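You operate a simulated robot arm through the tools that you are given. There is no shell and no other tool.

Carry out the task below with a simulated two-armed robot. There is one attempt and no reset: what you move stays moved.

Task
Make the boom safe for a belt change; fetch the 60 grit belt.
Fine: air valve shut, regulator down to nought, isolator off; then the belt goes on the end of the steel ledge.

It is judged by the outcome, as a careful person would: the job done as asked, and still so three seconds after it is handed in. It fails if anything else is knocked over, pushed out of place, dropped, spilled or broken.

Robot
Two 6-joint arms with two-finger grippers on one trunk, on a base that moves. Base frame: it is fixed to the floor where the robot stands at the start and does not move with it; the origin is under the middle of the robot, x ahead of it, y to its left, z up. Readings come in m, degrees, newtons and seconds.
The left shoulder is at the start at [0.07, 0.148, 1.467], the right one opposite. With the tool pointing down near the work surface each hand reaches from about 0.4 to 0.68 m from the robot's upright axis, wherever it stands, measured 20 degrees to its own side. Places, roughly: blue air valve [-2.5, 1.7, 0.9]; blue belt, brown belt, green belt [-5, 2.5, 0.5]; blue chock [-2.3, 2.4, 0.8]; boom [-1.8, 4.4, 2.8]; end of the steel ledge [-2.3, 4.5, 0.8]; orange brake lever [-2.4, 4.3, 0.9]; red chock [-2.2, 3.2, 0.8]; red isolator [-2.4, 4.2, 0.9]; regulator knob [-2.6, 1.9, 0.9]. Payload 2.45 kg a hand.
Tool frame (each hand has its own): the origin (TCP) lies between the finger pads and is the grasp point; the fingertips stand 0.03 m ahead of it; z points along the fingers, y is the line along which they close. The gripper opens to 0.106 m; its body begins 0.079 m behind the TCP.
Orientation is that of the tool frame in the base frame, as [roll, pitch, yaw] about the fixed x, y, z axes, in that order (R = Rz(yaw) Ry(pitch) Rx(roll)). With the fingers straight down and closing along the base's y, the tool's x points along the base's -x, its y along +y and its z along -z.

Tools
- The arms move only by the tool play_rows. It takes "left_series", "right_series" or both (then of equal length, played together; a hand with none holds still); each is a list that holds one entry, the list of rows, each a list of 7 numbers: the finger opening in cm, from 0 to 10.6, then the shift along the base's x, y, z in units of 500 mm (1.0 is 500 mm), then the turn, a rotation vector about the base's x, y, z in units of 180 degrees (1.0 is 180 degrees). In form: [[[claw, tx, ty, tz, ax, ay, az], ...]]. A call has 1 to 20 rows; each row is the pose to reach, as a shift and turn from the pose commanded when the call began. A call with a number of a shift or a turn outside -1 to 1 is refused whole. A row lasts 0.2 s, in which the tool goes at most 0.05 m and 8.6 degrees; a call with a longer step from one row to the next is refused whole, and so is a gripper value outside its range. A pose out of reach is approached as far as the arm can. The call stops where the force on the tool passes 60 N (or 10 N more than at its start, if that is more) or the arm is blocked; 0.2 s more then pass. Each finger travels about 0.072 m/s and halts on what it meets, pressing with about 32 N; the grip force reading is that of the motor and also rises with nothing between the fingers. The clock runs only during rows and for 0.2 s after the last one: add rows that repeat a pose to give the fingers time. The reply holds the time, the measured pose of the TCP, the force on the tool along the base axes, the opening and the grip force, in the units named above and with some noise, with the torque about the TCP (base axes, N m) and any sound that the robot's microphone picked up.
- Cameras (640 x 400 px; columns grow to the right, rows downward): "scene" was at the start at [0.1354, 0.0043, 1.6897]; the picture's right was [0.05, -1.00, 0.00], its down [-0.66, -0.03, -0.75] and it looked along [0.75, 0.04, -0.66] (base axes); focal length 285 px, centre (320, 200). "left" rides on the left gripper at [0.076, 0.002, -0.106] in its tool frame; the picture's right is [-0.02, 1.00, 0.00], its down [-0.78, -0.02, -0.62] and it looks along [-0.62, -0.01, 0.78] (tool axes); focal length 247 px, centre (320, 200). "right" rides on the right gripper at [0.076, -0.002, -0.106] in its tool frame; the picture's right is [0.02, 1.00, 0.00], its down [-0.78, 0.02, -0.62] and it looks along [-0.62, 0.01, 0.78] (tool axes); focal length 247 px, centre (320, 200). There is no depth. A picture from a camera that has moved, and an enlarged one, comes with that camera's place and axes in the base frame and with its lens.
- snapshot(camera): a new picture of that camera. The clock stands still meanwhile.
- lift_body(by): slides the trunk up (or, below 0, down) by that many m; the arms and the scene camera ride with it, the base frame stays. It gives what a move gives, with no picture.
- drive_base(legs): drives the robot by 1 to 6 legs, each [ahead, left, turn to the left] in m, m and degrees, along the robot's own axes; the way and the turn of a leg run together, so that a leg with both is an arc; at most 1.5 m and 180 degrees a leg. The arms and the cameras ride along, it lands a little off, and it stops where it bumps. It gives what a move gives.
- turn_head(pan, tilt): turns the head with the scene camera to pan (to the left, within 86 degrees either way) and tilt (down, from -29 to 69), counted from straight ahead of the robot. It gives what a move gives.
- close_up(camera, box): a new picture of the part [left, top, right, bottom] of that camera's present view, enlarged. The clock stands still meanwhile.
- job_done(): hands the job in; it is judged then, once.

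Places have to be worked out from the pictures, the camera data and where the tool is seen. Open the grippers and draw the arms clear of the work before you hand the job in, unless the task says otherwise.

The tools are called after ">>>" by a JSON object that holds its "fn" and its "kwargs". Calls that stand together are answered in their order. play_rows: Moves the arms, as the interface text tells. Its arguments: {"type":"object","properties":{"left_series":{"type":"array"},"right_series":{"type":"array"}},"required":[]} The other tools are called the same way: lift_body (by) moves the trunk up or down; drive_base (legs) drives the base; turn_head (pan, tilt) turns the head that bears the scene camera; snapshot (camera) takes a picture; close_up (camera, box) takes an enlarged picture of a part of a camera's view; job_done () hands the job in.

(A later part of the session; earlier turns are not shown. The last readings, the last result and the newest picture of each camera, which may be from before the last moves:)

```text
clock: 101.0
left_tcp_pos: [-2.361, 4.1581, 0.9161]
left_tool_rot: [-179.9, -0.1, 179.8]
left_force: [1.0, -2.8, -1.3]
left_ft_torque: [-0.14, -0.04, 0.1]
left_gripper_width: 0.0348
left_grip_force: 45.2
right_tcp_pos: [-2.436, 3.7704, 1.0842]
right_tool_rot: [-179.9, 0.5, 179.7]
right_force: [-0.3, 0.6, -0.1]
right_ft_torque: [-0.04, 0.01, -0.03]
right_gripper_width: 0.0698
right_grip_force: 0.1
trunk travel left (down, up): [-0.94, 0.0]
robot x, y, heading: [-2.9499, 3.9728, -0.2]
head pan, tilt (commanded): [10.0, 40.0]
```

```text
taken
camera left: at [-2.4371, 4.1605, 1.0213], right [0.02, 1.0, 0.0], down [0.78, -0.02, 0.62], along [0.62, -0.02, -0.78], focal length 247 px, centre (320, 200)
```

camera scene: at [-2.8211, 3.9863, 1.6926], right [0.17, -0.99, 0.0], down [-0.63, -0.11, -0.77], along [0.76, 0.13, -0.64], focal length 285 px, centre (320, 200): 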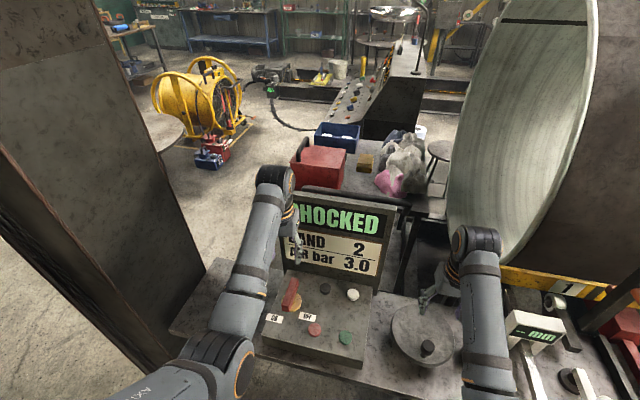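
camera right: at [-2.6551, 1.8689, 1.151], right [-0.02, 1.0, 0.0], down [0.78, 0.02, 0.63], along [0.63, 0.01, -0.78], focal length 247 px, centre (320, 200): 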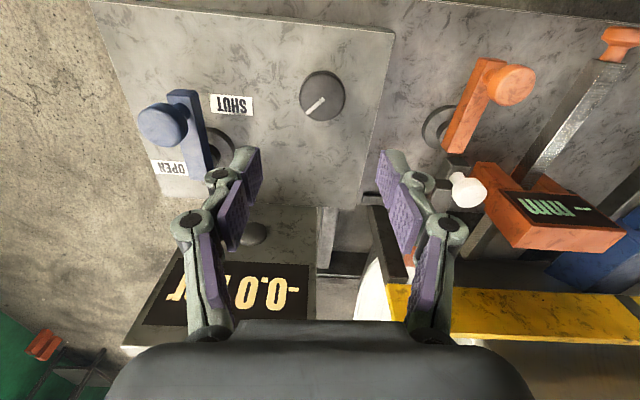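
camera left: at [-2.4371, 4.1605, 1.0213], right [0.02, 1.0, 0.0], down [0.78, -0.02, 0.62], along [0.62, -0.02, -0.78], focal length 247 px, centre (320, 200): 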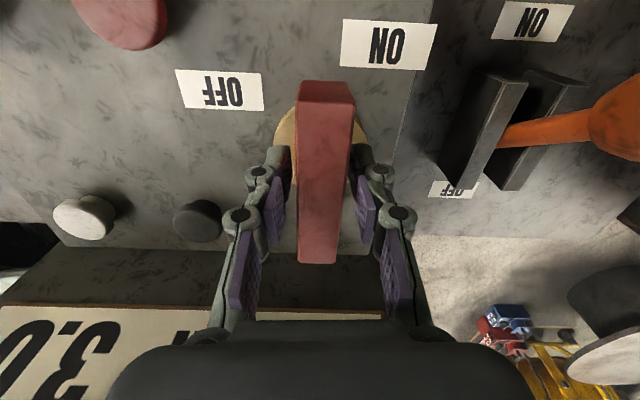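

Fingers hold the isolator at 35 mm. I'll turn it anticlockwise 25° first to verify it follows.

>>> {"fn": "play_rows", "kwargs": {"left_series": [[[0, 0, 0, 0, 0, 0, 0.035], [0, 0, 0, 0, 0, 0, 0.07], [0, 0, 0, 0, 0, 0, 0.105], [0, 0, 0, 0, 0, 0, 0.14]]]}}

>>> {"fn": "snapshot", "kwargs": {"camera": "left"}}

>>> {"fn": "close_up", "kwargs": {"camera": "scene", "box": [200, 220, 420, 380]}}

```text
clock: 102.0
left_tcp_pos: [-2.3615, 4.1561, 0.9194]
left_tool_rot: [-179.9, 0.3, -154.8]
left_force: [-2.7, -1.7, 23.9]
left_ft_torque: [-0.1, -0.14, -0.71]
left_gripper_width: 0.0313
left_grip_force: 45.3
right_tcp_pos: [-2.44, 3.7686, 1.0872]
right_tool_rot: [179.9, 0.6, 179.8]
right_force: [-0.3, -0.5, 0.4]
right_ft_torque: [0.02, -0.04, 0.01]
right_gripper_width: 0.0699
right_grip_force: 0.2
trunk travel left (down, up): [-0.94, 0.0]
robot x, y, heading: [-2.9524, 3.9722, -0.1]
head pan, tilt (commanded): [10.0, 40.0]
```

```text
taken
camera left: at [-2.4324, 4.126, 1.0245], right [-0.41, 0.91, 0.0], down [0.71, 0.32, 0.63], along [0.57, 0.25, -0.78], focal length 247 px, centre (320, 200)
```

left: 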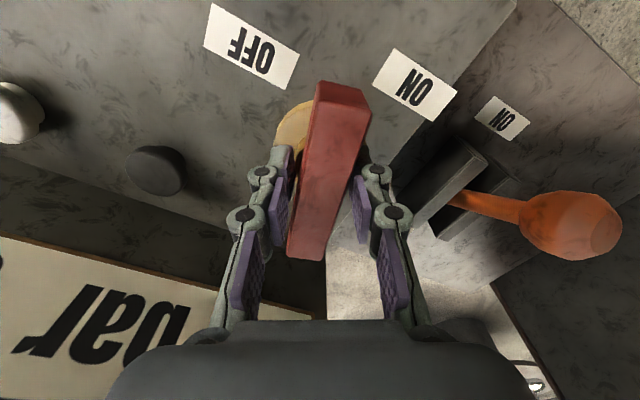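

```text
2.50 times, centred on (310, 300) of scene
camera zoom: at [-2.8213, 3.9837, 1.6928], right [0.17, -0.99, 0.0], down [-0.63, -0.11, -0.77], along [0.76, 0.13, -0.64], focal length 713 px, centre (345, -50)
```

zoom: 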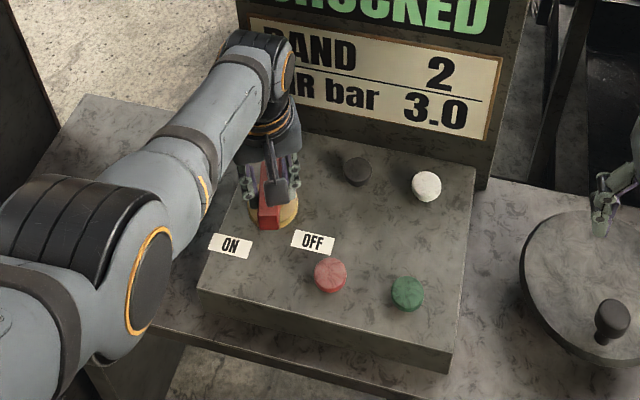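

The hand turned 25° but the paddle only about 11°, with upward load on the tips: the grip at the centre gives too little torque. I'll open, lift 1 cm, align with the paddle, and re-grip at its near end to use more leverage.

>>> {"fn": "play_rows", "kwargs": {"left_series": [[[5.5, 0, 0, 0.01, 0, 0, 0.14], [5.5, 0, 0, 0.024, 0, 0, 0.0], [5.5, 0, 0, 0.024, 0, 0, -0.035], [5.5, -0.02, -0.003, 0.024, 0, 0, -0.07], [5.5, -0.045, -0.007, 0.024, 0, 0, -0.07], [5.5, -0.054, -0.009, 0.024, 0, 0, -0.07], [5.5, -0.054, -0.009, 0.024, 0, 0, -0.07]]]}}

```text
refused: row 1 steps farther than a row can; nothing moved
```

I put a wrong turn in row 1; correcting it.

>>> {"fn": "play_rows", "kwargs": {"left_series": [[[5.5, 0, 0, 0.01, 0, 0, 0], [5.5, 0, 0, 0.024, 0, 0, 0], [5.5, 0, 0, 0.024, 0, 0, -0.035], [5.5, -0.02, -0.003, 0.024, 0, 0, -0.07], [5.5, -0.045, -0.007, 0.024, 0, 0, -0.07], [5.5, -0.054, -0.009, 0.024, 0, 0, -0.07], [5.5, -0.054, -0.009, 0.024, 0, 0, -0.07]]]}}

>>> {"fn": "snapshot", "kwargs": {"camera": "left"}}

>>> {"fn": "close_up", "kwargs": {"camera": "scene", "box": [240, 260, 360, 340]}}

```text
clock: 103.6
left_tcp_pos: [-2.3877, 4.1532, 0.9261]
left_tool_rot: [-180.0, 0.1, -167.6]
left_force: [-0.3, -0.8, -0.5]
left_ft_torque: [0.0, -0.01, 0.01]
left_gripper_width: 0.0552
left_grip_force: 0.1
right_tcp_pos: [-2.4353, 3.7704, 1.084]
right_tool_rot: [180.0, 0.2, 179.9]
right_force: [0.1, 0.2, 0.5]
right_ft_torque: [-0.01, 0.01, 0.04]
right_gripper_width: 0.07
right_grip_force: 0.1
trunk travel left (down, up): [-0.94, 0.0]
robot x, y, heading: [-2.9498, 3.9712, -0.4]
head pan, tilt (commanded): [10.0, 40.0]
```

```text
taken
camera left: at [-2.4628, 4.1394, 1.0332], right [-0.19, 0.98, 0.0], down [0.77, 0.15, 0.62], along [0.61, 0.12, -0.78], focal length 247 px, centre (320, 200)
```

left: 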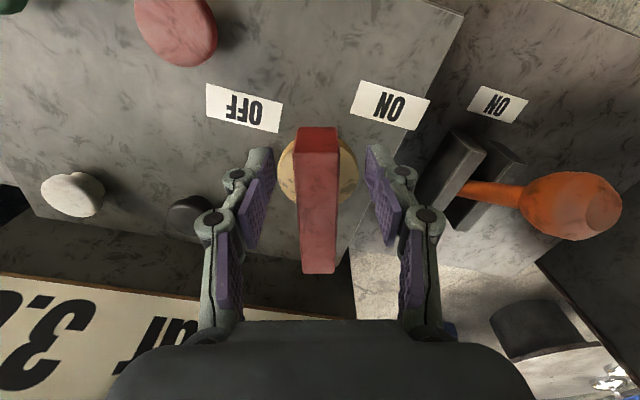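

```text
5.00 times, centred on (300, 300) of scene
camera zoom: at [-2.8156, 3.9865, 1.6921], right [0.17, -0.99, 0.0], down [-0.63, -0.11, -0.77], along [0.75, 0.13, -0.64], focal length 1427 px, centre (420, -300)
```

zoom: 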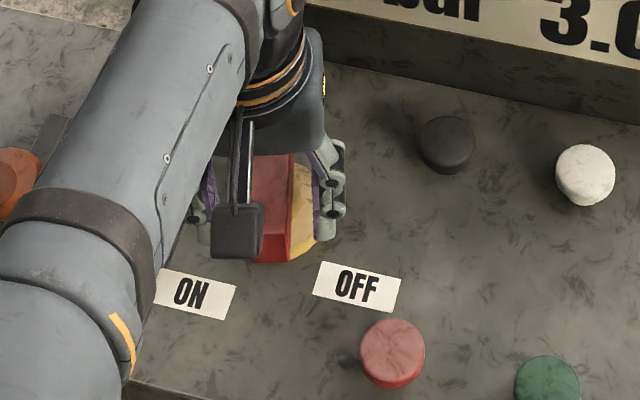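

The fingers now straddle the paddle's near end, aligned with it. I'll close and turn it along an arc around the disc centre by 32°.

>>> {"fn": "play_rows", "kwargs": {"left_series": [[[0, 0, 0, 0, 0, 0, 0], [0, 0, 0, 0, 0, 0, 0], [0, 0, 0, 0, 0, 0, 0], [0, 0, 0, 0, 0, 0, 0], [0, 0.0017, -0.0073, 0, 0, 0, 0.0444], [0, 0.0044, -0.0144, 0, 0, 0, 0.0888], [0, 0.0081, -0.021, 0, 0, 0, 0.1332], [0, 0.0126, -0.027, 0, 0, 0, 0.1776]]]}}

>>> {"fn": "snapshot", "kwargs": {"camera": "left"}}

>>> {"fn": "close_up", "kwargs": {"camera": "scene", "box": [240, 260, 360, 340]}}

```text
clock: 105.4
left_tcp_pos: [-2.3796, 4.1359, 0.9273]
left_tool_rot: [179.9, 0.0, -135.5]
left_force: [2.5, -13.0, -2.7]
left_ft_torque: [-0.6, 0.05, -0.36]
left_gripper_width: 0.0236
left_grip_force: 45.2
right_tcp_pos: [-2.4352, 3.768, 1.0834]
right_tool_rot: [179.9, 0.3, 179.8]
right_force: [0.6, 0.1, 0.3]
right_ft_torque: [-0.02, -0.03, -0.01]
right_gripper_width: 0.07
right_grip_force: 0.0
trunk travel left (down, up): [-0.94, 0.0]
robot x, y, heading: [-2.9528, 3.9689, -0.3]
head pan, tilt (commanded): [10.0, 40.0]
```

```text
taken
camera left: at [-2.4359, 4.0851, 1.0338], right [-0.69, 0.73, 0.0], down [0.57, 0.54, 0.62], along [0.45, 0.43, -0.78], focal length 247 px, centre (320, 200)
```

left: 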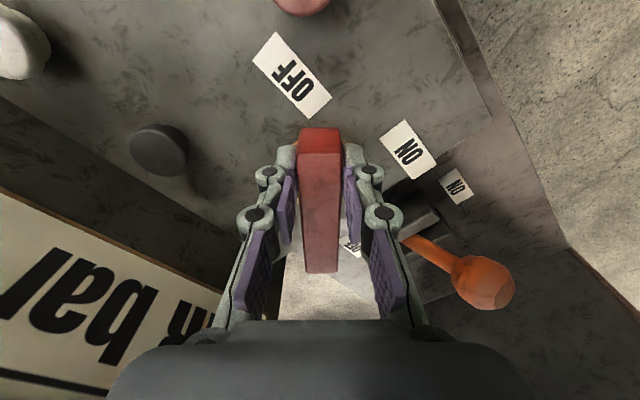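

```text
5.00 times, centred on (300, 300) of scene
camera zoom: at [-2.8149, 3.9825, 1.692], right [0.17, -0.99, 0.0], down [-0.63, -0.11, -0.77], along [0.75, 0.13, -0.64], focal length 1427 px, centre (420, -300)
```

zoom: 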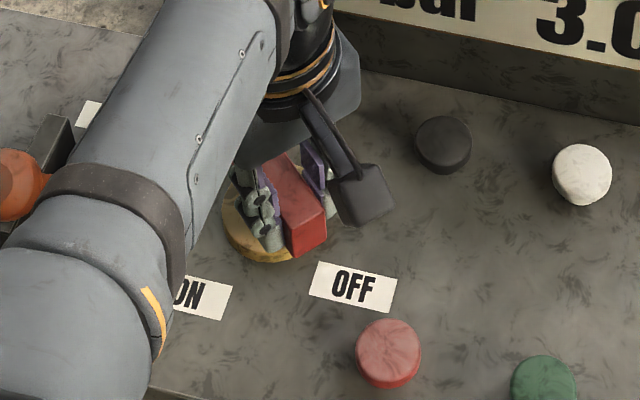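

The paddle follows firmly (about 44° now). I'll carry on along the arc to the OFF stop.

>>> {"fn": "play_rows", "kwargs": {"left_series": [[[0, 0.0053, -0.0053, 0, 0, 0, 0.0444], [0, 0.0113, -0.0099, 0, 0, 0, 0.0889], [0, 0.0179, -0.0135, 0, 0, 0, 0.1333], [0, 0.025, -0.0162, 0, 0, 0, 0.1778], [0, 0.0323, -0.0179, 0, 0, 0, 0.2222], [0, 0.0379, -0.0185, 0, 0, 0, 0.2556]]]}}

>>> {"fn": "snapshot", "kwargs": {"camera": "left"}}

>>> {"fn": "close_up", "kwargs": {"camera": "scene", "box": [240, 220, 400, 340]}}

```text
clock: 106.8
left_tcp_pos: [-2.3607, 4.1278, 0.9271]
left_tool_rot: [-179.9, 0.2, -89.5]
left_force: [10.0, -15.2, 6.9]
left_ft_torque: [-0.54, -0.37, -1.5]
left_gripper_width: 0.0248
left_grip_force: 45.0
right_tcp_pos: [-2.4353, 3.7676, 1.0839]
right_tool_rot: [179.9, 0.3, 179.7]
right_force: [0.2, -0.4, 0.6]
right_ft_torque: [-0.03, 0.03, -0.01]
right_gripper_width: 0.0703
right_grip_force: 0.2
trunk travel left (down, up): [-0.94, 0.0]
robot x, y, heading: [-2.9515, 3.9699, 0.1]
head pan, tilt (commanded): [10.0, 40.0]
```

```text
taken
camera left: at [-2.3615, 4.0521, 1.0335], right [-1.0, 0.01, 0.0], down [0.01, 0.78, 0.62], along [0.01, 0.62, -0.78], focal length 247 px, centre (320, 200)
```

left: 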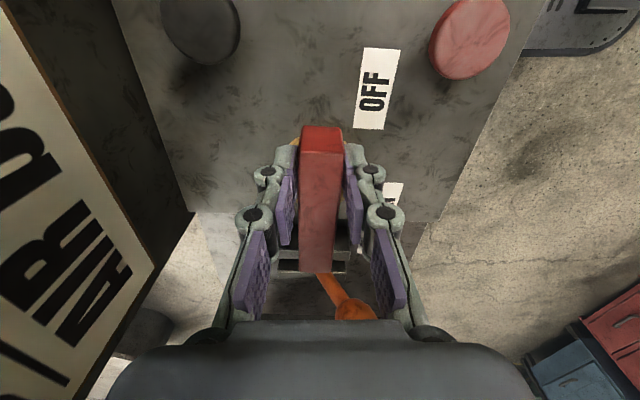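

```text
3.33 times, centred on (320, 280) of scene
camera zoom: at [-2.8153, 3.982, 1.6921], right [0.17, -0.99, 0.0], down [-0.63, -0.11, -0.77], along [0.75, 0.13, -0.64], focal length 951 px, centre (320, -67)
```

zoom: 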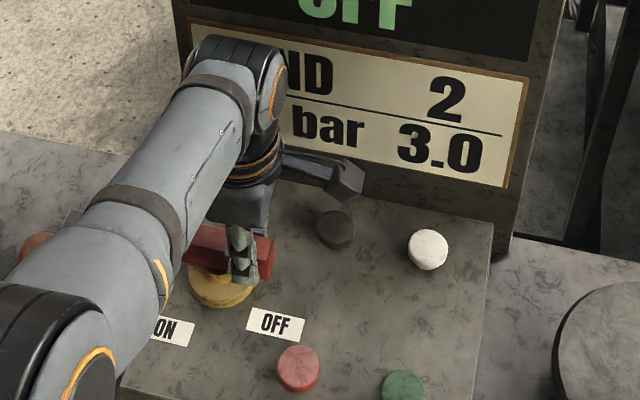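

The display has changed to OFF and the torque shows the stop has been reached. Let me read the full display before releasing.

>>> {"fn": "snapshot", "kwargs": {"camera": "scene"}}

>>> {"fn": "play_rows", "kwargs": {"left_series": [[[0, 0, 0, 0, 0, 0, -0.01], [5.5, 0, 0, 0, 0, 0, -0.01], [5.5, 0, 0, 0, 0, 0, -0.01], [5.5, 0, 0, 0, 0, 0, -0.01], [5.5, 0, 0, 0.08, 0, 0, -0.01], [5.5, 0, 0, 0.16, 0, 0, -0.01], [5.5, 0, 0, 0.24, 0, 0, -0.01], [5.5, 0, 0, 0.3, 0, 0, -0.01], [5.5, 0, 0, 0.3, 0, 0, -0.01]]]}}

>>> {"fn": "snapshot", "kwargs": {"camera": "scene"}}

>>> {"fn": "snapshot", "kwargs": {"camera": "left"}}

```text
taken
camera scene: at [-2.8153, 3.982, 1.6921], right [0.17, -0.99, 0.0], down [-0.63, -0.11, -0.77], along [0.75, 0.13, -0.64], focal length 285 px, centre (320, 200)
```

scene: 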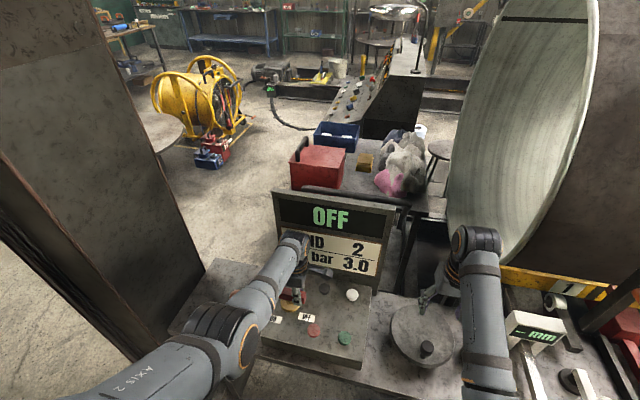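

```text
clock: 108.8
left_tcp_pos: [-2.362, 4.1294, 1.0765]
left_tool_rot: [-179.9, 0.0, -91.4]
left_force: [0.4, -0.4, 0.3]
left_ft_torque: [0.04, 0.01, 0.0]
left_gripper_width: 0.0548
left_grip_force: 0.0
right_tcp_pos: [-2.4368, 3.7701, 1.0851]
right_tool_rot: [179.9, 0.3, 179.7]
right_force: [0.5, 0.5, 0.0]
right_ft_torque: [0.01, -0.01, 0.02]
right_gripper_width: 0.0699
right_grip_force: 0.1
trunk travel left (down, up): [-0.94, 0.0]
robot x, y, heading: [-2.9499, 3.9734, -0.0]
head pan, tilt (commanded): [10.0, 40.0]
```

```text
taken
camera scene: at [-2.8163, 3.9861, 1.6921], right [0.17, -0.99, 0.0], down [-0.63, -0.11, -0.77], along [0.75, 0.13, -0.64], focal length 285 px, centre (320, 200)
```

scene: 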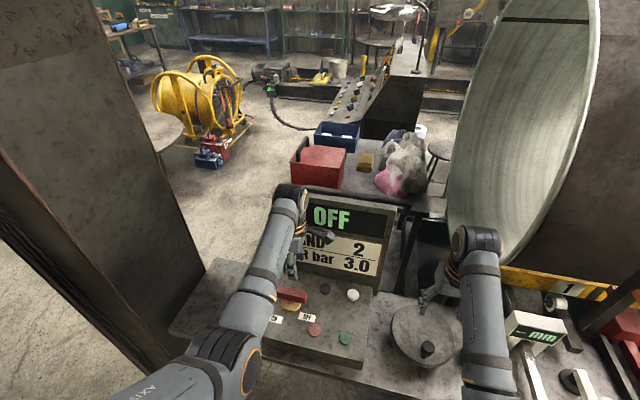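

```text
taken
camera left: at [-2.3656, 4.0545, 1.1832], right [-1.0, 0.05, 0.0], down [0.04, 0.78, 0.62], along [0.03, 0.62, -0.78], focal length 247 px, centre (320, 200)
```

left: 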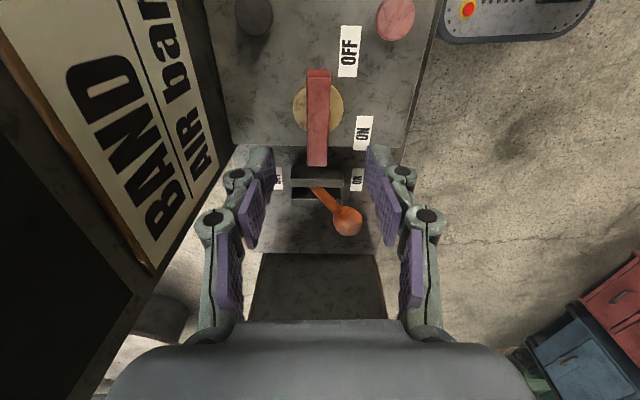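

Isolator is OFF and the display confirms it. I'll back out, unwind the left wrist, and move down the aisle toward the belt shelf.

>>> {"fn": "drive_base", "kwargs": {"legs": [[-0.46, 0, 0]]}}

>>> {"fn": "play_rows", "kwargs": {"left_series": [[[5.5, 0, 0, 0, 0, 0, -0.045], [5.5, 0, 0, 0, 0, 0, -0.09], [5.5, 0, 0, 0, 0, 0, -0.135], [5.5, 0, 0, 0, 0, 0, -0.18], [5.5, 0, 0, 0, 0, 0, -0.225], [5.5, 0, 0, 0, 0, 0, -0.27], [5.5, 0, 0, 0, 0, 0, -0.315], [5.5, 0, 0, 0, 0, 0, -0.36], [5.5, 0, 0, 0, 0, 0, -0.405], [5.5, 0, 0, 0, 0, 0, -0.45], [5.5, 0, 0, 0, 0, 0, -0.492]]]}}

>>> {"fn": "turn_head", "kwargs": {"pan": 30, "tilt": 35}}

>>> {"fn": "snapshot", "kwargs": {"camera": "scene"}}

```text
clock: 111.6
left_tcp_pos: [-2.813, 4.1274, 1.0756]
left_tool_rot: [179.9, -0.1, -91.9]
left_force: [-0.5, 0.2, 0.3]
left_ft_torque: [-0.02, 0.02, 0.0]
left_gripper_width: 0.055
left_grip_force: 0.1
right_tcp_pos: [-2.891, 3.7685, 1.085]
right_tool_rot: [-179.9, 0.3, 179.1]
right_force: [-0.4, -0.5, 0.5]
right_ft_torque: [-0.01, 0.01, 0.0]
right_gripper_width: 0.07
right_grip_force: 0.2
trunk travel left (down, up): [-0.94, 0.0]
robot x, y, heading: [-3.4102, 3.9758, -0.8]
head pan, tilt (commanded): [10.0, 40.0]
```

```text
clock: 114.0
left_tcp_pos: [-2.8151, 4.128, 1.075]
left_tool_rot: [-180.0, 0.1, 179.3]
left_force: [0.1, 0.2, -0.2]
left_ft_torque: [0.01, -0.01, 0.0]
left_gripper_width: 0.0552
left_grip_force: 0.0
right_tcp_pos: [-2.8918, 3.7689, 1.0857]
right_tool_rot: [180.0, 0.4, 179.2]
right_force: [-0.4, 0.2, -0.3]
right_ft_torque: [-0.03, 0.01, 0.0]
right_gripper_width: 0.0701
right_grip_force: 0.0
trunk travel left (down, up): [-0.94, 0.0]
robot x, y, heading: [-3.4074, 3.976, -0.6]
head pan, tilt (commanded): [10.0, 40.0]
```

```text
clock: 114.8
left_tcp_pos: [-2.8143, 4.1267, 1.0768]
left_tool_rot: [180.0, -0.1, 179.6]
left_force: [-0.7, -0.1, -0.5]
left_ft_torque: [-0.03, 0.02, -0.01]
left_gripper_width: 0.0551
left_grip_force: 0.1
right_tcp_pos: [-2.8926, 3.7681, 1.0864]
right_tool_rot: [-180.0, 0.3, 179.2]
right_force: [0.0, -0.1, -0.3]
right_ft_torque: [0.0, -0.01, -0.02]
right_gripper_width: 0.07
right_grip_force: 0.0
trunk travel left (down, up): [-0.94, 0.0]
robot x, y, heading: [-3.4065, 3.9742, -0.6]
head pan, tilt (commanded): [30.0, 35.0]
```

```text
taken
camera scene: at [-3.2778, 4.0175, 1.6997], right [0.49, -0.87, 0.0], down [-0.5, -0.28, -0.82], along [0.71, 0.4, -0.57], focal length 285 px, centre (320, 200)
```

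scene: 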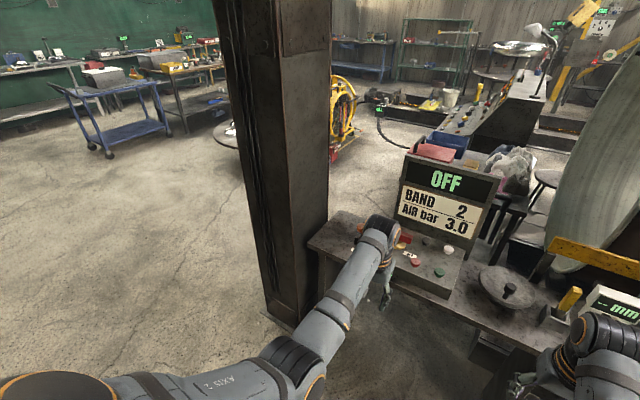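

The view shows the column stands beyond the ledge's end (face at y≈4.63), so the left hand should place the belt. Now I'll slide right down the aisle, turn around toward the belt shelf, and look.

>>> {"fn": "drive_base", "kwargs": {"legs": [[0, -1.5, 0.6], [0, -0.15, 0], [0, 0, 175]]}}

>>> {"fn": "turn_head", "kwargs": {"pan": 0, "tilt": 35}}

>>> {"fn": "snapshot", "kwargs": {"camera": "scene"}}

```text
clock: 130.2
left_tcp_pos: [-4.0101, 2.2601, 1.0758]
left_tool_rot: [180.0, -0.1, -7.8]
left_force: [0.4, 0.1, 0.2]
left_ft_torque: [-0.04, 0.0, -0.01]
left_gripper_width: 0.0551
left_grip_force: 0.1
right_tcp_pos: [-3.8874, 2.6071, 1.0862]
right_tool_rot: [180.0, 0.4, -8.1]
right_force: [0.2, 0.3, 0.7]
right_ft_torque: [0.0, 0.01, -0.04]
right_gripper_width: 0.0702
right_grip_force: 0.1
trunk travel left (down, up): [-0.94, 0.0]
robot x, y, heading: [-3.4036, 2.3361, 172.1]
head pan, tilt (commanded): [30.0, 35.0]
```

```text
clock: 131.1
left_tcp_pos: [-4.0123, 2.2609, 1.0769]
left_tool_rot: [180.0, 0.0, -7.7]
left_force: [-0.3, 0.6, 0.0]
left_ft_torque: [-0.02, 0.01, -0.01]
left_gripper_width: 0.055
left_grip_force: 0.1
right_tcp_pos: [-3.8891, 2.6069, 1.0864]
right_tool_rot: [179.9, 0.4, -7.9]
right_force: [0.7, 0.5, -0.7]
right_ft_torque: [0.02, -0.02, -0.03]
right_gripper_width: 0.0699
right_grip_force: 0.1
trunk travel left (down, up): [-0.94, 0.0]
robot x, y, heading: [-3.4078, 2.3379, 171.9]
head pan, tilt (commanded): [0.0, 35.0]
```

```text
taken
camera scene: at [-3.5407, 2.3565, 1.6997], right [0.14, 0.99, 0.0], down [0.57, -0.08, -0.82], along [-0.81, 0.11, -0.57], focal length 285 px, centre (320, 200)
```

scene: 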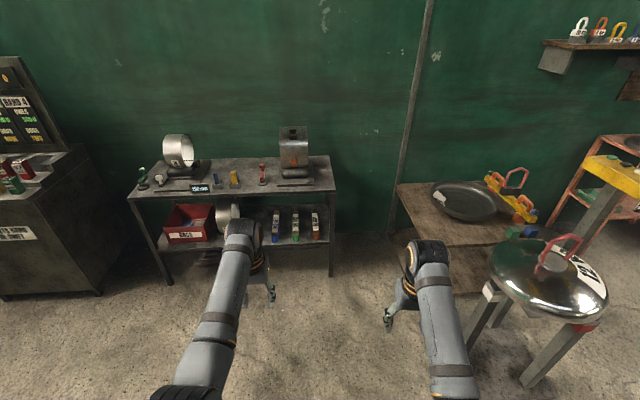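

>>> {"fn": "close_up", "kwargs": {"camera": "scene", "box": [240, 190, 340, 260]}}

>>> {"fn": "close_up", "kwargs": {"camera": "scene", "box": [120, 110, 350, 290]}}

```text
5.71 times, centred on (290, 225) of scene
camera zoom: at [-3.5407, 2.3565, 1.6997], right [0.14, 0.99, 0.0], down [0.57, -0.08, -0.82], along [-0.81, 0.11, -0.57], focal length 1630 px, centre (491, 57)
```

zoom: 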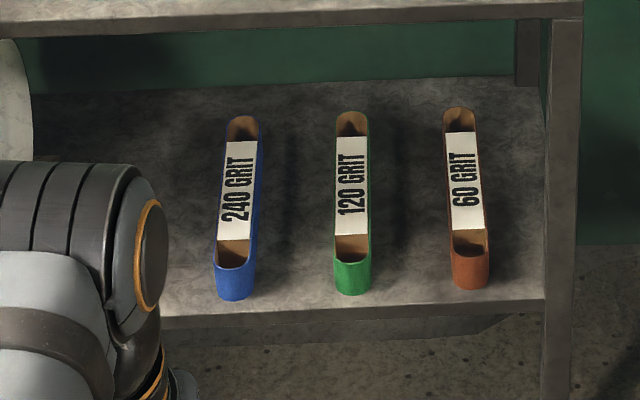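

```text
2.22 times, centred on (235, 200) of scene
camera zoom: at [-3.5407, 2.3565, 1.6997], right [0.14, 0.99, 0.0], down [0.57, -0.08, -0.82], along [-0.81, 0.11, -0.57], focal length 634 px, centre (509, 200)
```

zoom: 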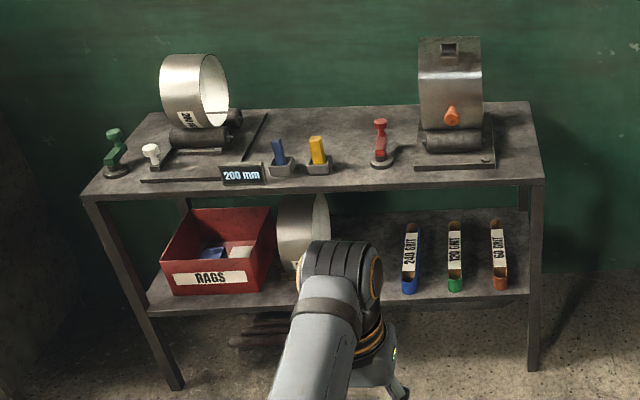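

The brown belt is the 60 GRIT one (blue 240, green 120): roughly x −4.845…−5.12, y≈2.53, on the lower shelf near z 0.47–0.51, 5 cm wide. I'll square up to the shelf and approach with the left hand's side facing it.

>>> {"fn": "drive_base", "kwargs": {"legs": [[0, 0, 8.1], [0, -0.36, 0], [0.6, 0, 0]]}}

>>> {"fn": "turn_head", "kwargs": {"pan": 10, "tilt": 45}}

>>> {"fn": "snapshot", "kwargs": {"camera": "scene"}}

```text
clock: 137.1
left_tcp_pos: [-4.5947, 2.535, 1.0763]
left_tool_rot: [-179.9, 0.1, 0.6]
left_force: [-1.0, -0.8, -0.1]
left_ft_torque: [-0.01, -0.01, 0.01]
left_gripper_width: 0.055
left_grip_force: 0.1
right_tcp_pos: [-4.5237, 2.8958, 1.0856]
right_tool_rot: [-180.0, 0.4, 0.4]
right_force: [1.3, 0.0, 0.8]
right_ft_torque: [-0.01, 0.02, -0.04]
right_gripper_width: 0.0698
right_grip_force: 0.2
trunk travel left (down, up): [-0.94, 0.0]
robot x, y, heading: [-4.0088, 2.6999, -179.7]
head pan, tilt (commanded): [0.0, 35.0]
```

```text
clock: 137.8
left_tcp_pos: [-4.5962, 2.5348, 1.0771]
left_tool_rot: [-180.0, -0.1, 0.6]
left_force: [0.2, 1.4, 0.2]
left_ft_torque: [-0.01, -0.02, -0.02]
left_gripper_width: 0.0552
left_grip_force: 0.1
right_tcp_pos: [-4.5257, 2.8951, 1.084]
right_tool_rot: [180.0, 0.5, 0.3]
right_force: [-0.2, 0.5, -0.4]
right_ft_torque: [0.03, 0.01, -0.02]
right_gripper_width: 0.0697
right_grip_force: 0.0
trunk travel left (down, up): [-0.94, 0.0]
robot x, y, heading: [-4.0082, 2.7005, -179.5]
head pan, tilt (commanded): [10.0, 45.0]
```

```text
taken
camera scene: at [-4.1371, 2.6837, 1.6849], right [-0.18, 0.98, 0.0], down [0.7, 0.13, -0.71], along [-0.7, -0.13, -0.71], focal length 285 px, centre (320, 200)
```

scene: 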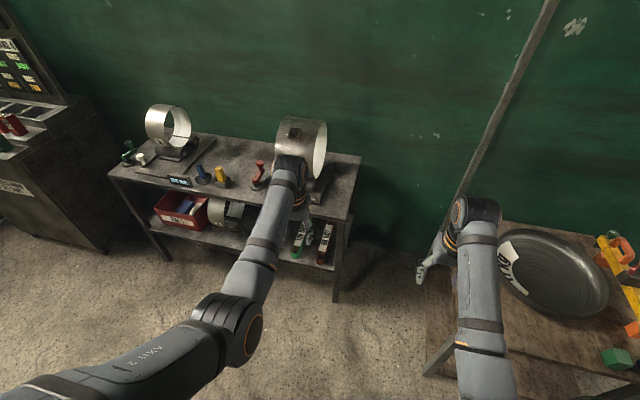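

Cross-checking two earlier views puts the belt lower and farther than assumed: centre about (-5.11, 2.545, 0.40). I'll verify with a close-up from here.

>>> {"fn": "close_up", "kwargs": {"camera": "scene", "box": [270, 180, 370, 310]}}

>>> {"fn": "close_up", "kwargs": {"camera": "scene", "box": [400, 180, 640, 400]}}

```text
3.08 times, centred on (320, 245) of scene
camera zoom: at [-4.1371, 2.6837, 1.6849], right [-0.18, 0.98, 0.0], down [0.7, 0.13, -0.71], along [-0.7, -0.13, -0.71], focal length 878 px, centre (320, 62)
```

zoom: 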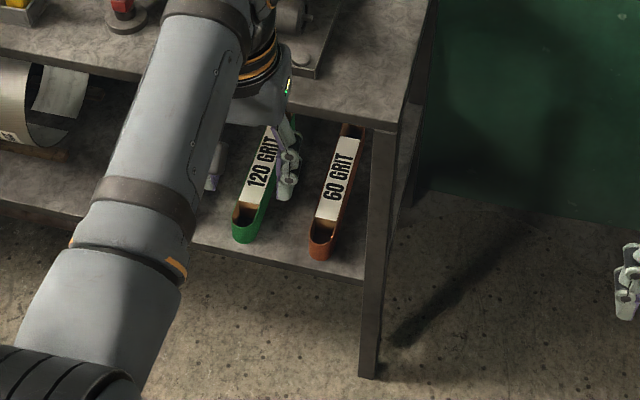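

```text
1.82 times, centred on (520, 290) of scene
camera zoom: at [-4.1371, 2.6837, 1.6849], right [-0.18, 0.98, 0.0], down [0.7, 0.13, -0.71], along [-0.7, -0.13, -0.71], focal length 519 px, centre (-44, 36)
```

zoom: 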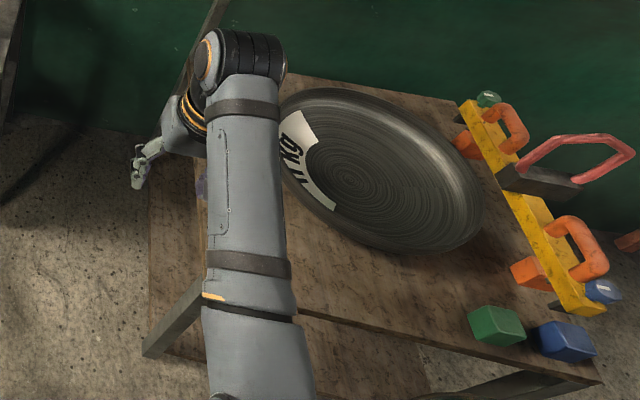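

Confirmed: shelf front edge x≈-4.936, lower shelf top z≈0.375, upper shelf z≈0.755; the brown belt runs from (-4.954, 2.529) back to about (-5.24, 2.545), heading ≈175°. I'll align the robot with it and lower the trunk 0.5 m while still clear of the shelf.

>>> {"fn": "drive_base", "kwargs": {"legs": [[0, 0.07, -4.5]]}}

>>> {"fn": "lift_body", "kwargs": {"by": -0.5}}

>>> {"fn": "snapshot", "kwargs": {"camera": "left"}}

>>> {"fn": "snapshot", "kwargs": {"camera": "scene"}}

```text
clock: 138.8
left_tcp_pos: [-4.6099, 2.5178, 1.0767]
left_tool_rot: [179.8, 0.1, -4.0]
left_force: [-0.3, 0.7, 1.1]
left_ft_torque: [-0.1, 0.03, 0.01]
left_gripper_width: 0.0547
left_grip_force: 0.0
right_tcp_pos: [-4.5101, 2.8726, 1.0847]
right_tool_rot: [179.7, 0.4, -4.2]
right_force: [-0.7, 0.8, -0.7]
right_ft_torque: [-0.09, 0.04, -0.03]
right_gripper_width: 0.0699
right_grip_force: 0.1
trunk travel left (down, up): [-0.94, 0.0]
robot x, y, heading: [-4.0119, 2.6306, 175.8]
head pan, tilt (commanded): [10.0, 45.0]
```

```text
refused: -0.5 is not a number from -0.4 to 0.4
```

```text
taken
camera left: at [-4.533, 2.5128, 1.1836], right [-0.09, -1.0, 0.0], down [-0.78, 0.07, 0.62], along [-0.62, 0.05, -0.78], focal length 247 px, centre (320, 200)
```

left: 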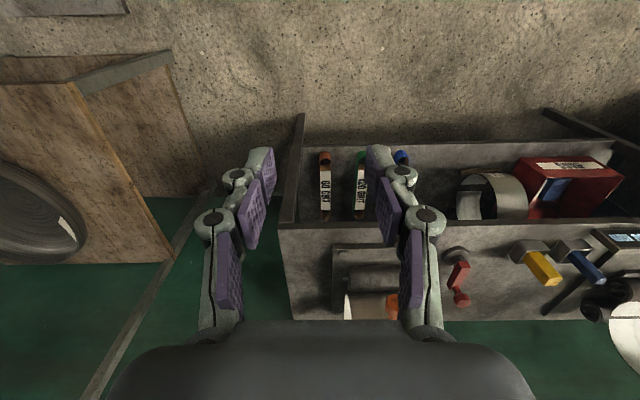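

```text
taken
camera scene: at [-4.1393, 2.6343, 1.6849], right [-0.1, 0.99, -0.01], down [0.7, 0.07, -0.71], along [-0.7, -0.08, -0.71], focal length 285 px, centre (320, 200)
```

scene: 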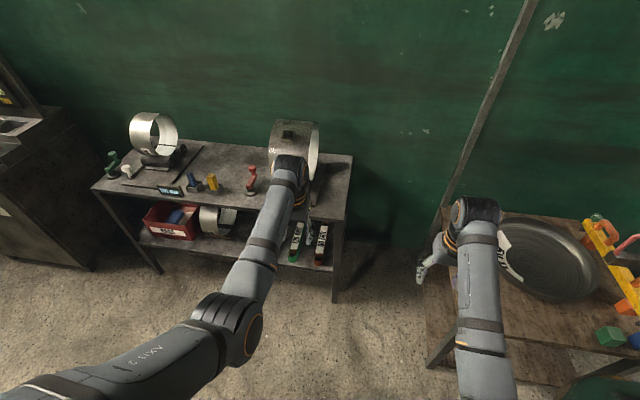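

Lowering in two steps; the right hand is about 0.25 m clear of the low table's corner.

>>> {"fn": "lift_body", "kwargs": {"by": -0.4}}

>>> {"fn": "lift_body", "kwargs": {"by": -0.12}}

>>> {"fn": "snapshot", "kwargs": {"camera": "left"}}

>>> {"fn": "snapshot", "kwargs": {"camera": "scene"}}

```text
clock: 142.6
left_tcp_pos: [-4.6099, 2.5117, 0.6759]
left_tool_rot: [-180.0, 0.0, -3.9]
left_force: [0.1, 0.8, 0.4]
left_ft_torque: [-0.02, 0.02, 0.04]
left_gripper_width: 0.0548
left_grip_force: 0.1
right_tcp_pos: [-4.5111, 2.8674, 0.6847]
right_tool_rot: [180.0, 0.4, -4.1]
right_force: [0.1, -0.3, -0.6]
right_ft_torque: [-0.03, 0.03, -0.01]
right_gripper_width: 0.07
right_grip_force: 0.1
trunk travel left (down, up): [-0.54, 0.4]
robot x, y, heading: [-4.0106, 2.6317, 176.0]
head pan, tilt (commanded): [10.0, 45.0]
```

```text
clock: 144.1
left_tcp_pos: [-4.6087, 2.5128, 0.5557]
left_tool_rot: [-180.0, 0.0, -4.0]
left_force: [0.0, -0.9, -0.5]
left_ft_torque: [0.01, 0.0, 0.01]
left_gripper_width: 0.0552
left_grip_force: 0.0
right_tcp_pos: [-4.5103, 2.8648, 0.5656]
right_tool_rot: [180.0, 0.4, -4.0]
right_force: [0.0, -0.3, -0.2]
right_ft_torque: [0.0, 0.01, -0.01]
right_gripper_width: 0.0698
right_grip_force: 0.1
trunk travel left (down, up): [-0.42, 0.52]
robot x, y, heading: [-4.0101, 2.6296, 176.0]
head pan, tilt (commanded): [10.0, 45.0]
```

```text
taken
camera left: at [-4.5332, 2.5067, 0.6629], right [-0.09, -1.0, 0.0], down [-0.78, 0.07, 0.62], along [-0.62, 0.06, -0.78], focal length 247 px, centre (320, 200)
```

left: 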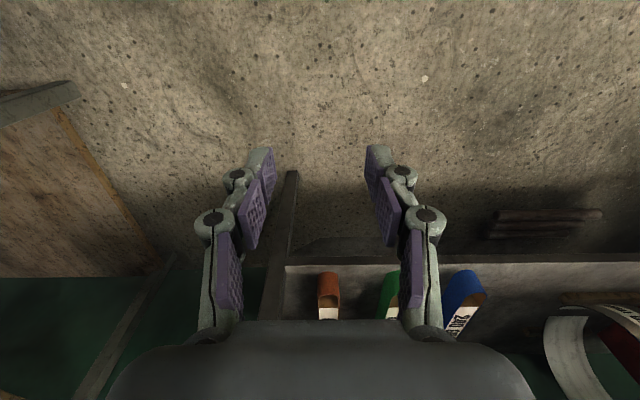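

```text
taken
camera scene: at [-4.1396, 2.6253, 1.165], right [-0.1, 0.99, 0.0], down [0.7, 0.07, -0.71], along [-0.7, -0.07, -0.71], focal length 285 px, centre (320, 200)
```

scene: 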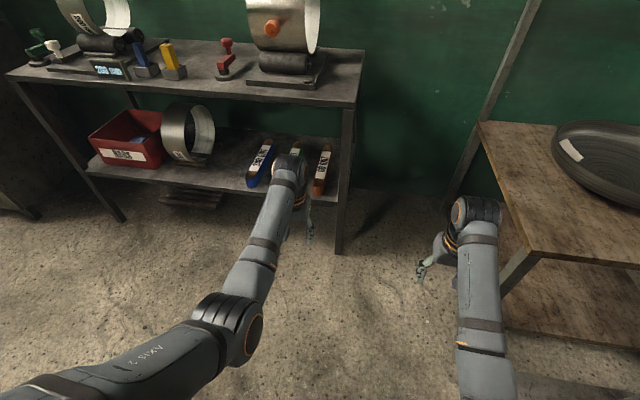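

I'll now tilt the left tool 45° forward in place (fingers pointing ahead and down).

>>> {"fn": "play_rows", "kwargs": {"left_series": [[[7.5, 0, 0, 0, 0.0029, 0.0416, 0], [7.5, 0, 0, 0, 0.0058, 0.0831, 0], [7.5, 0, 0, 0, 0.0087, 0.1247, 0], [7.5, 0, 0, 0, 0.0117, 0.1663, 0], [7.5, 0, 0, 0, 0.0146, 0.2078, 0], [7.5, 0, 0, 0, 0.0175, 0.2494, 0], [7.5, 0, 0, 0, 0.0175, 0.2494, 0]]]}}

>>> {"fn": "snapshot", "kwargs": {"camera": "left"}}

>>> {"fn": "snapshot", "kwargs": {"camera": "scene"}}

```text
clock: 145.7
left_tcp_pos: [-4.6108, 2.5073, 0.5581]
left_tool_rot: [178.9, 45.4, -4.7]
left_force: [0.5, -0.7, 0.2]
left_ft_torque: [0.02, -0.02, 0.03]
left_gripper_width: 0.075
left_grip_force: 0.1
right_tcp_pos: [-4.5099, 2.8662, 0.5646]
right_tool_rot: [179.9, 0.5, -4.1]
right_force: [-0.8, -0.2, -0.3]
right_ft_torque: [-0.01, 0.0, 0.01]
right_gripper_width: 0.0701
right_grip_force: 0.1
trunk travel left (down, up): [-0.42, 0.52]
robot x, y, heading: [-4.0081, 2.6257, 175.7]
head pan, tilt (commanded): [10.0, 45.0]
```

```text
taken
camera left: at [-4.483, 2.4972, 0.5786], right [-0.08, -1.0, 0.03], down [-0.1, 0.04, 0.99], along [-0.99, 0.08, -0.11], focal length 247 px, centre (320, 200)
```

left: 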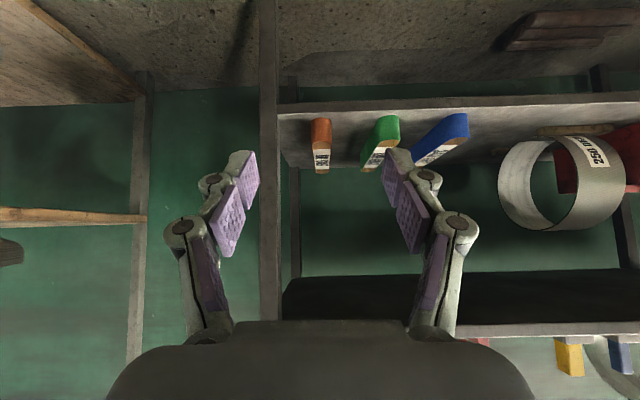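

```text
taken
camera scene: at [-4.14, 2.6253, 1.1649], right [-0.1, 0.99, 0.0], down [0.7, 0.07, -0.71], along [-0.7, -0.07, -0.71], focal length 285 px, centre (320, 200)
```

scene: 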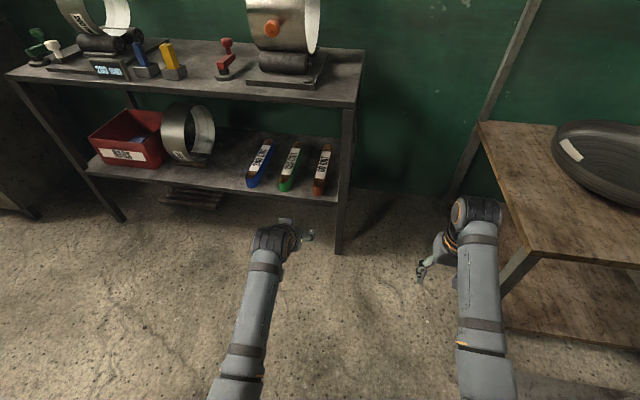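

The left camera now looks straight into the shelf. Let me enlarge both views to refine the belt's position.

>>> {"fn": "close_up", "kwargs": {"camera": "left", "box": [260, 80, 480, 200]}}

>>> {"fn": "close_up", "kwargs": {"camera": "scene", "box": [240, 120, 370, 260]}}

```text
2.91 times, centred on (370, 140) of left
camera zoom: at [-4.483, 2.4972, 0.5786], right [-0.08, -1.0, 0.03], down [-0.1, 0.04, 0.99], along [-0.99, 0.08, -0.11], focal length 718 px, centre (174, 374)
```

zoom: 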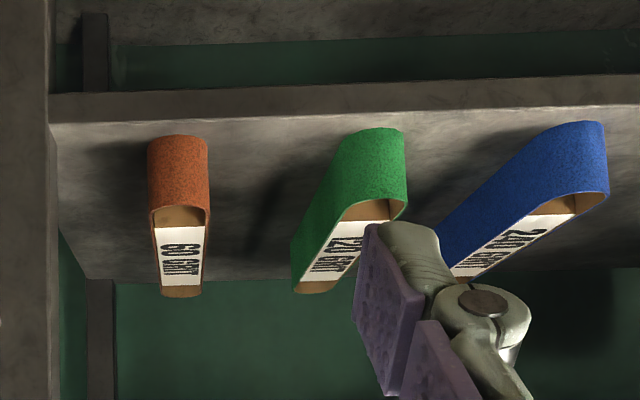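

```text
2.86 times, centred on (305, 190) of scene
camera zoom: at [-4.14, 2.6253, 1.1649], right [-0.1, 0.99, 0.0], down [0.7, 0.07, -0.71], along [-0.7, -0.07, -0.71], focal length 815 px, centre (363, 229)
```

zoom: 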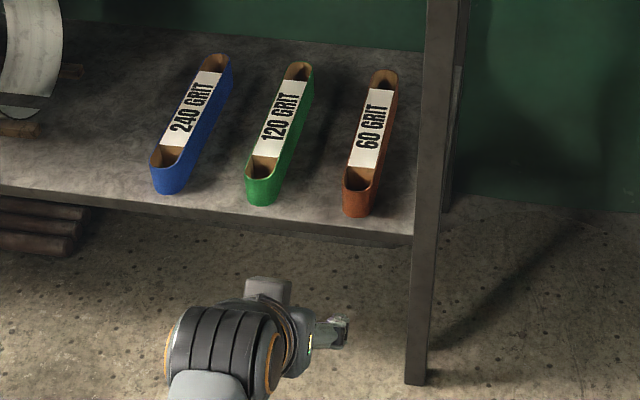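

The brown belt is about 40 mm wide and 47 mm high, near end at (-4.947, 2.531), top z≈0.42. I'll drive 0.28 m closer with the hand still above and in front of it.

>>> {"fn": "drive_base", "kwargs": {"legs": [[0.28, 0, 0]]}}

>>> {"fn": "snapshot", "kwargs": {"camera": "left"}}

>>> {"fn": "snapshot", "kwargs": {"camera": "scene"}}

```text
clock: 147.7
left_tcp_pos: [-4.8939, 2.5283, 0.5536]
left_tool_rot: [178.9, 44.9, -4.8]
left_force: [-0.4, -0.1, -0.7]
left_ft_torque: [0.01, -0.03, 0.04]
left_gripper_width: 0.0752
left_grip_force: 0.1
right_tcp_pos: [-4.7946, 2.8889, 0.5638]
right_tool_rot: [180.0, 0.2, -4.2]
right_force: [0.5, -0.3, -0.3]
right_ft_torque: [0.02, -0.02, -0.02]
right_gripper_width: 0.0702
right_grip_force: 0.1
trunk travel left (down, up): [-0.42, 0.52]
robot x, y, heading: [-4.294, 2.649, 175.9]
head pan, tilt (commanded): [10.0, 45.0]
```

```text
taken
camera left: at [-4.7648, 2.5183, 0.5755], right [-0.09, -1.0, 0.03], down [-0.11, 0.04, 0.99], along [-0.99, 0.08, -0.12], focal length 247 px, centre (320, 200)
```

left: 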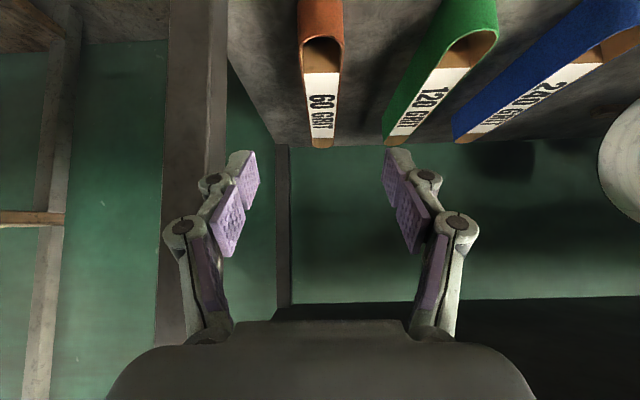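

```text
taken
camera scene: at [-4.4247, 2.646, 1.1648], right [-0.1, 0.99, 0.0], down [0.7, 0.07, -0.71], along [-0.7, -0.07, -0.71], focal length 285 px, centre (320, 200)
```

scene: 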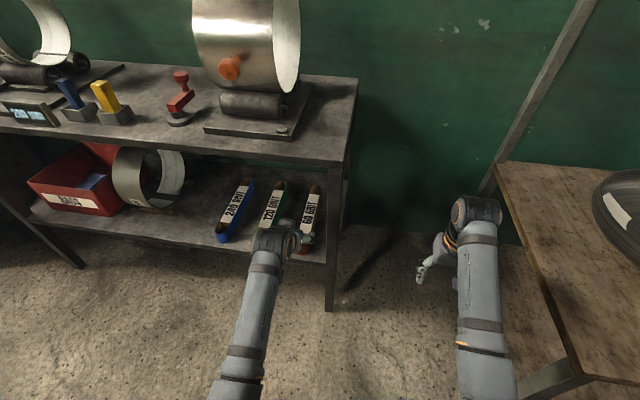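

The belt lies on the tool's line: grasp point about (-5.042, 2.536, 0.417), 9 cm in from its near end. I'll advance along the 45° line about 60% first.

>>> {"fn": "play_rows", "kwargs": {"left_series": [[[6.6, -0.037, 0.002, -0.034, 0, 0, 0], [6.6, -0.074, 0.004, -0.068, 0, 0, 0], [6.6, -0.111, 0.006, -0.102, 0, 0, 0], [6.6, -0.148, 0.008, -0.136, 0, 0, 0], [6.6, -0.185, 0.01, -0.17, 0, 0, 0], [6.6, -0.185, 0.01, -0.17, 0, 0, 0]]]}}

>>> {"fn": "snapshot", "kwargs": {"camera": "left"}}

>>> {"fn": "close_up", "kwargs": {"camera": "scene", "box": [200, 150, 380, 300]}}

```text
clock: 149.1
left_tcp_pos: [-4.9847, 2.5333, 0.4687]
left_tool_rot: [178.9, 45.0, -4.8]
left_force: [0.9, -0.5, 0.5]
left_ft_torque: [0.01, 0.02, 0.03]
left_gripper_width: 0.0658
left_grip_force: 0.0
right_tcp_pos: [-4.7938, 2.8879, 0.5651]
right_tool_rot: [180.0, 0.5, -4.2]
right_force: [0.3, -0.3, -0.9]
right_ft_torque: [0.02, -0.02, -0.01]
right_gripper_width: 0.07
right_grip_force: 0.1
trunk travel left (down, up): [-0.42, 0.52]
robot x, y, heading: [-4.2936, 2.6516, 175.8]
head pan, tilt (commanded): [10.0, 45.0]
```

```text
taken
camera left: at [-4.857, 2.5238, 0.491], right [-0.09, -1.0, 0.03], down [-0.11, 0.04, 0.99], along [-0.99, 0.08, -0.12], focal length 247 px, centre (320, 200)
```

left: 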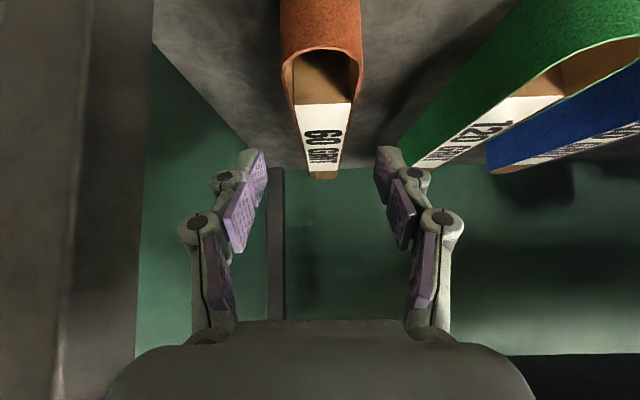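

```text
2.67 times, centred on (290, 225) of scene
camera zoom: at [-4.4237, 2.6459, 1.1649], right [-0.1, 0.99, 0.0], down [0.7, 0.07, -0.71], along [-0.7, -0.07, -0.71], focal length 761 px, centre (400, 133)
```

zoom: 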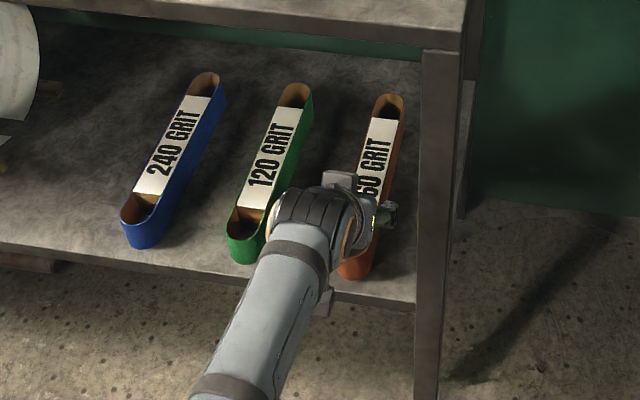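

Alignment is good with about 1.3 cm on each side. I'll complete the descent to the grasp point.

>>> {"fn": "play_rows", "kwargs": {"left_series": [[[6.6, -0.029, 0.0014, -0.026, 0, 0, 0], [6.6, -0.058, 0.0028, -0.052, 0, 0, 0], [6.6, -0.087, 0.0042, -0.078, 0, 0, 0], [6.6, -0.1146, 0.0054, -0.103, 0, 0, 0], [6.6, -0.1146, 0.0054, -0.103, 0, 0, 0]]]}}

>>> {"fn": "snapshot", "kwargs": {"camera": "left"}}

>>> {"fn": "close_up", "kwargs": {"camera": "scene", "box": [200, 150, 380, 300]}}

```text
clock: 150.3
left_tcp_pos: [-5.0305, 2.539, 0.428]
left_tool_rot: [179.0, 44.9, -4.8]
left_force: [-0.1, 0.3, -0.2]
left_ft_torque: [-0.01, 0.0, 0.0]
left_gripper_width: 0.0659
left_grip_force: 0.0
left hand out of reach, approached as far as the arm can: row 4, 5
right_tcp_pos: [-4.7942, 2.8883, 0.5645]
right_tool_rot: [180.0, 0.5, -4.2]
right_force: [0.3, 0.6, -0.1]
right_ft_torque: [-0.03, -0.01, 0.03]
right_gripper_width: 0.0701
right_grip_force: 0.0
trunk travel left (down, up): [-0.42, 0.52]
robot x, y, heading: [-4.2931, 2.6497, 175.7]
head pan, tilt (commanded): [10.0, 45.0]
```

```text
taken
camera left: at [-4.901, 2.5282, 0.4506], right [-0.09, -1.0, 0.03], down [-0.11, 0.04, 0.99], along [-0.99, 0.08, -0.12], focal length 247 px, centre (320, 200)
```

left: 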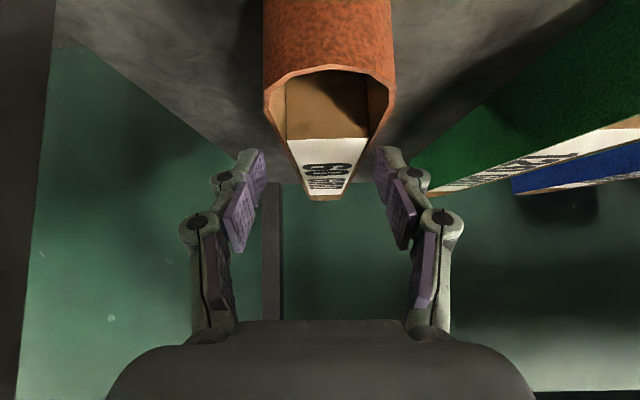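

```text
2.67 times, centred on (290, 225) of scene
camera zoom: at [-4.4241, 2.646, 1.1649], right [-0.1, 0.99, 0.0], down [0.7, 0.07, -0.71], along [-0.7, -0.07, -0.71], focal length 761 px, centre (400, 133)
```

zoom: 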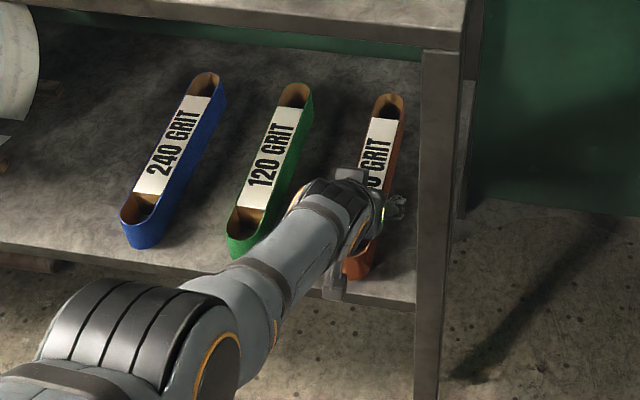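

The arm is at its reach limit at (-5.031, 2.539, 0.428), nearly there. I'll lower the trunk by 12 mm to bring the pads well onto the belt's sides.

>>> {"fn": "lift_body", "kwargs": {"by": -0.012}}

>>> {"fn": "play_rows", "kwargs": {"left_series": [[[6.6, 0, -0.006, 0, 0, 0, 0], [6.6, 0, -0.006, 0, 0, 0, 0]]]}}

>>> {"fn": "snapshot", "kwargs": {"camera": "left"}}

```text
clock: 150.9
left_tcp_pos: [-5.0294, 2.5378, 0.416]
left_tool_rot: [178.9, 44.9, -4.8]
left_force: [-0.6, 0.0, 0.3]
left_ft_torque: [0.02, 0.03, -0.02]
left_gripper_width: 0.0661
left_grip_force: 0.0
right_tcp_pos: [-4.7942, 2.887, 0.5532]
right_tool_rot: [180.0, 0.4, -4.3]
right_force: [-0.1, 0.3, -0.8]
right_ft_torque: [-0.02, 0.01, -0.03]
right_gripper_width: 0.0697
right_grip_force: 0.1
trunk travel left (down, up): [-0.408, 0.532]
robot x, y, heading: [-4.2941, 2.6498, 175.8]
head pan, tilt (commanded): [10.0, 45.0]
```

```text
clock: 151.5
left_tcp_pos: [-5.0295, 2.5362, 0.4153]
left_tool_rot: [179.1, 44.9, -4.7]
left_force: [0.3, 0.1, -0.3]
left_ft_torque: [-0.01, 0.03, 0.01]
left_gripper_width: 0.0657
left_grip_force: 0.1
right_tcp_pos: [-4.796, 2.889, 0.5533]
right_tool_rot: [179.9, 0.4, -4.2]
right_force: [-0.4, 0.7, 0.1]
right_ft_torque: [-0.05, -0.03, -0.02]
right_gripper_width: 0.0698
right_grip_force: 0.0
trunk travel left (down, up): [-0.408, 0.532]
robot x, y, heading: [-4.2941, 2.6505, 175.9]
head pan, tilt (commanded): [10.0, 45.0]
```

```text
taken
camera left: at [-4.9006, 2.5257, 0.4382], right [-0.09, -1.0, 0.03], down [-0.11, 0.04, 0.99], along [-0.99, 0.08, -0.12], focal length 247 px, centre (320, 200)
```

left: 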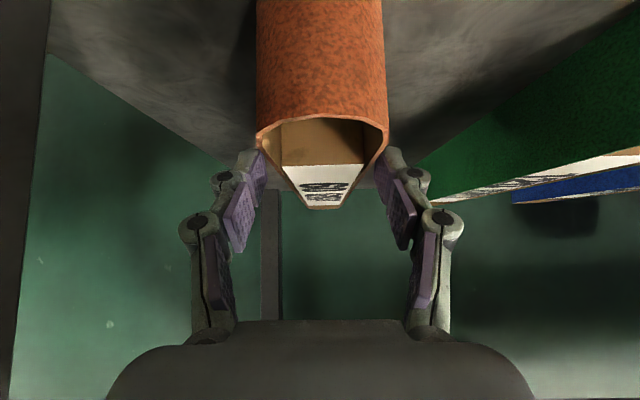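

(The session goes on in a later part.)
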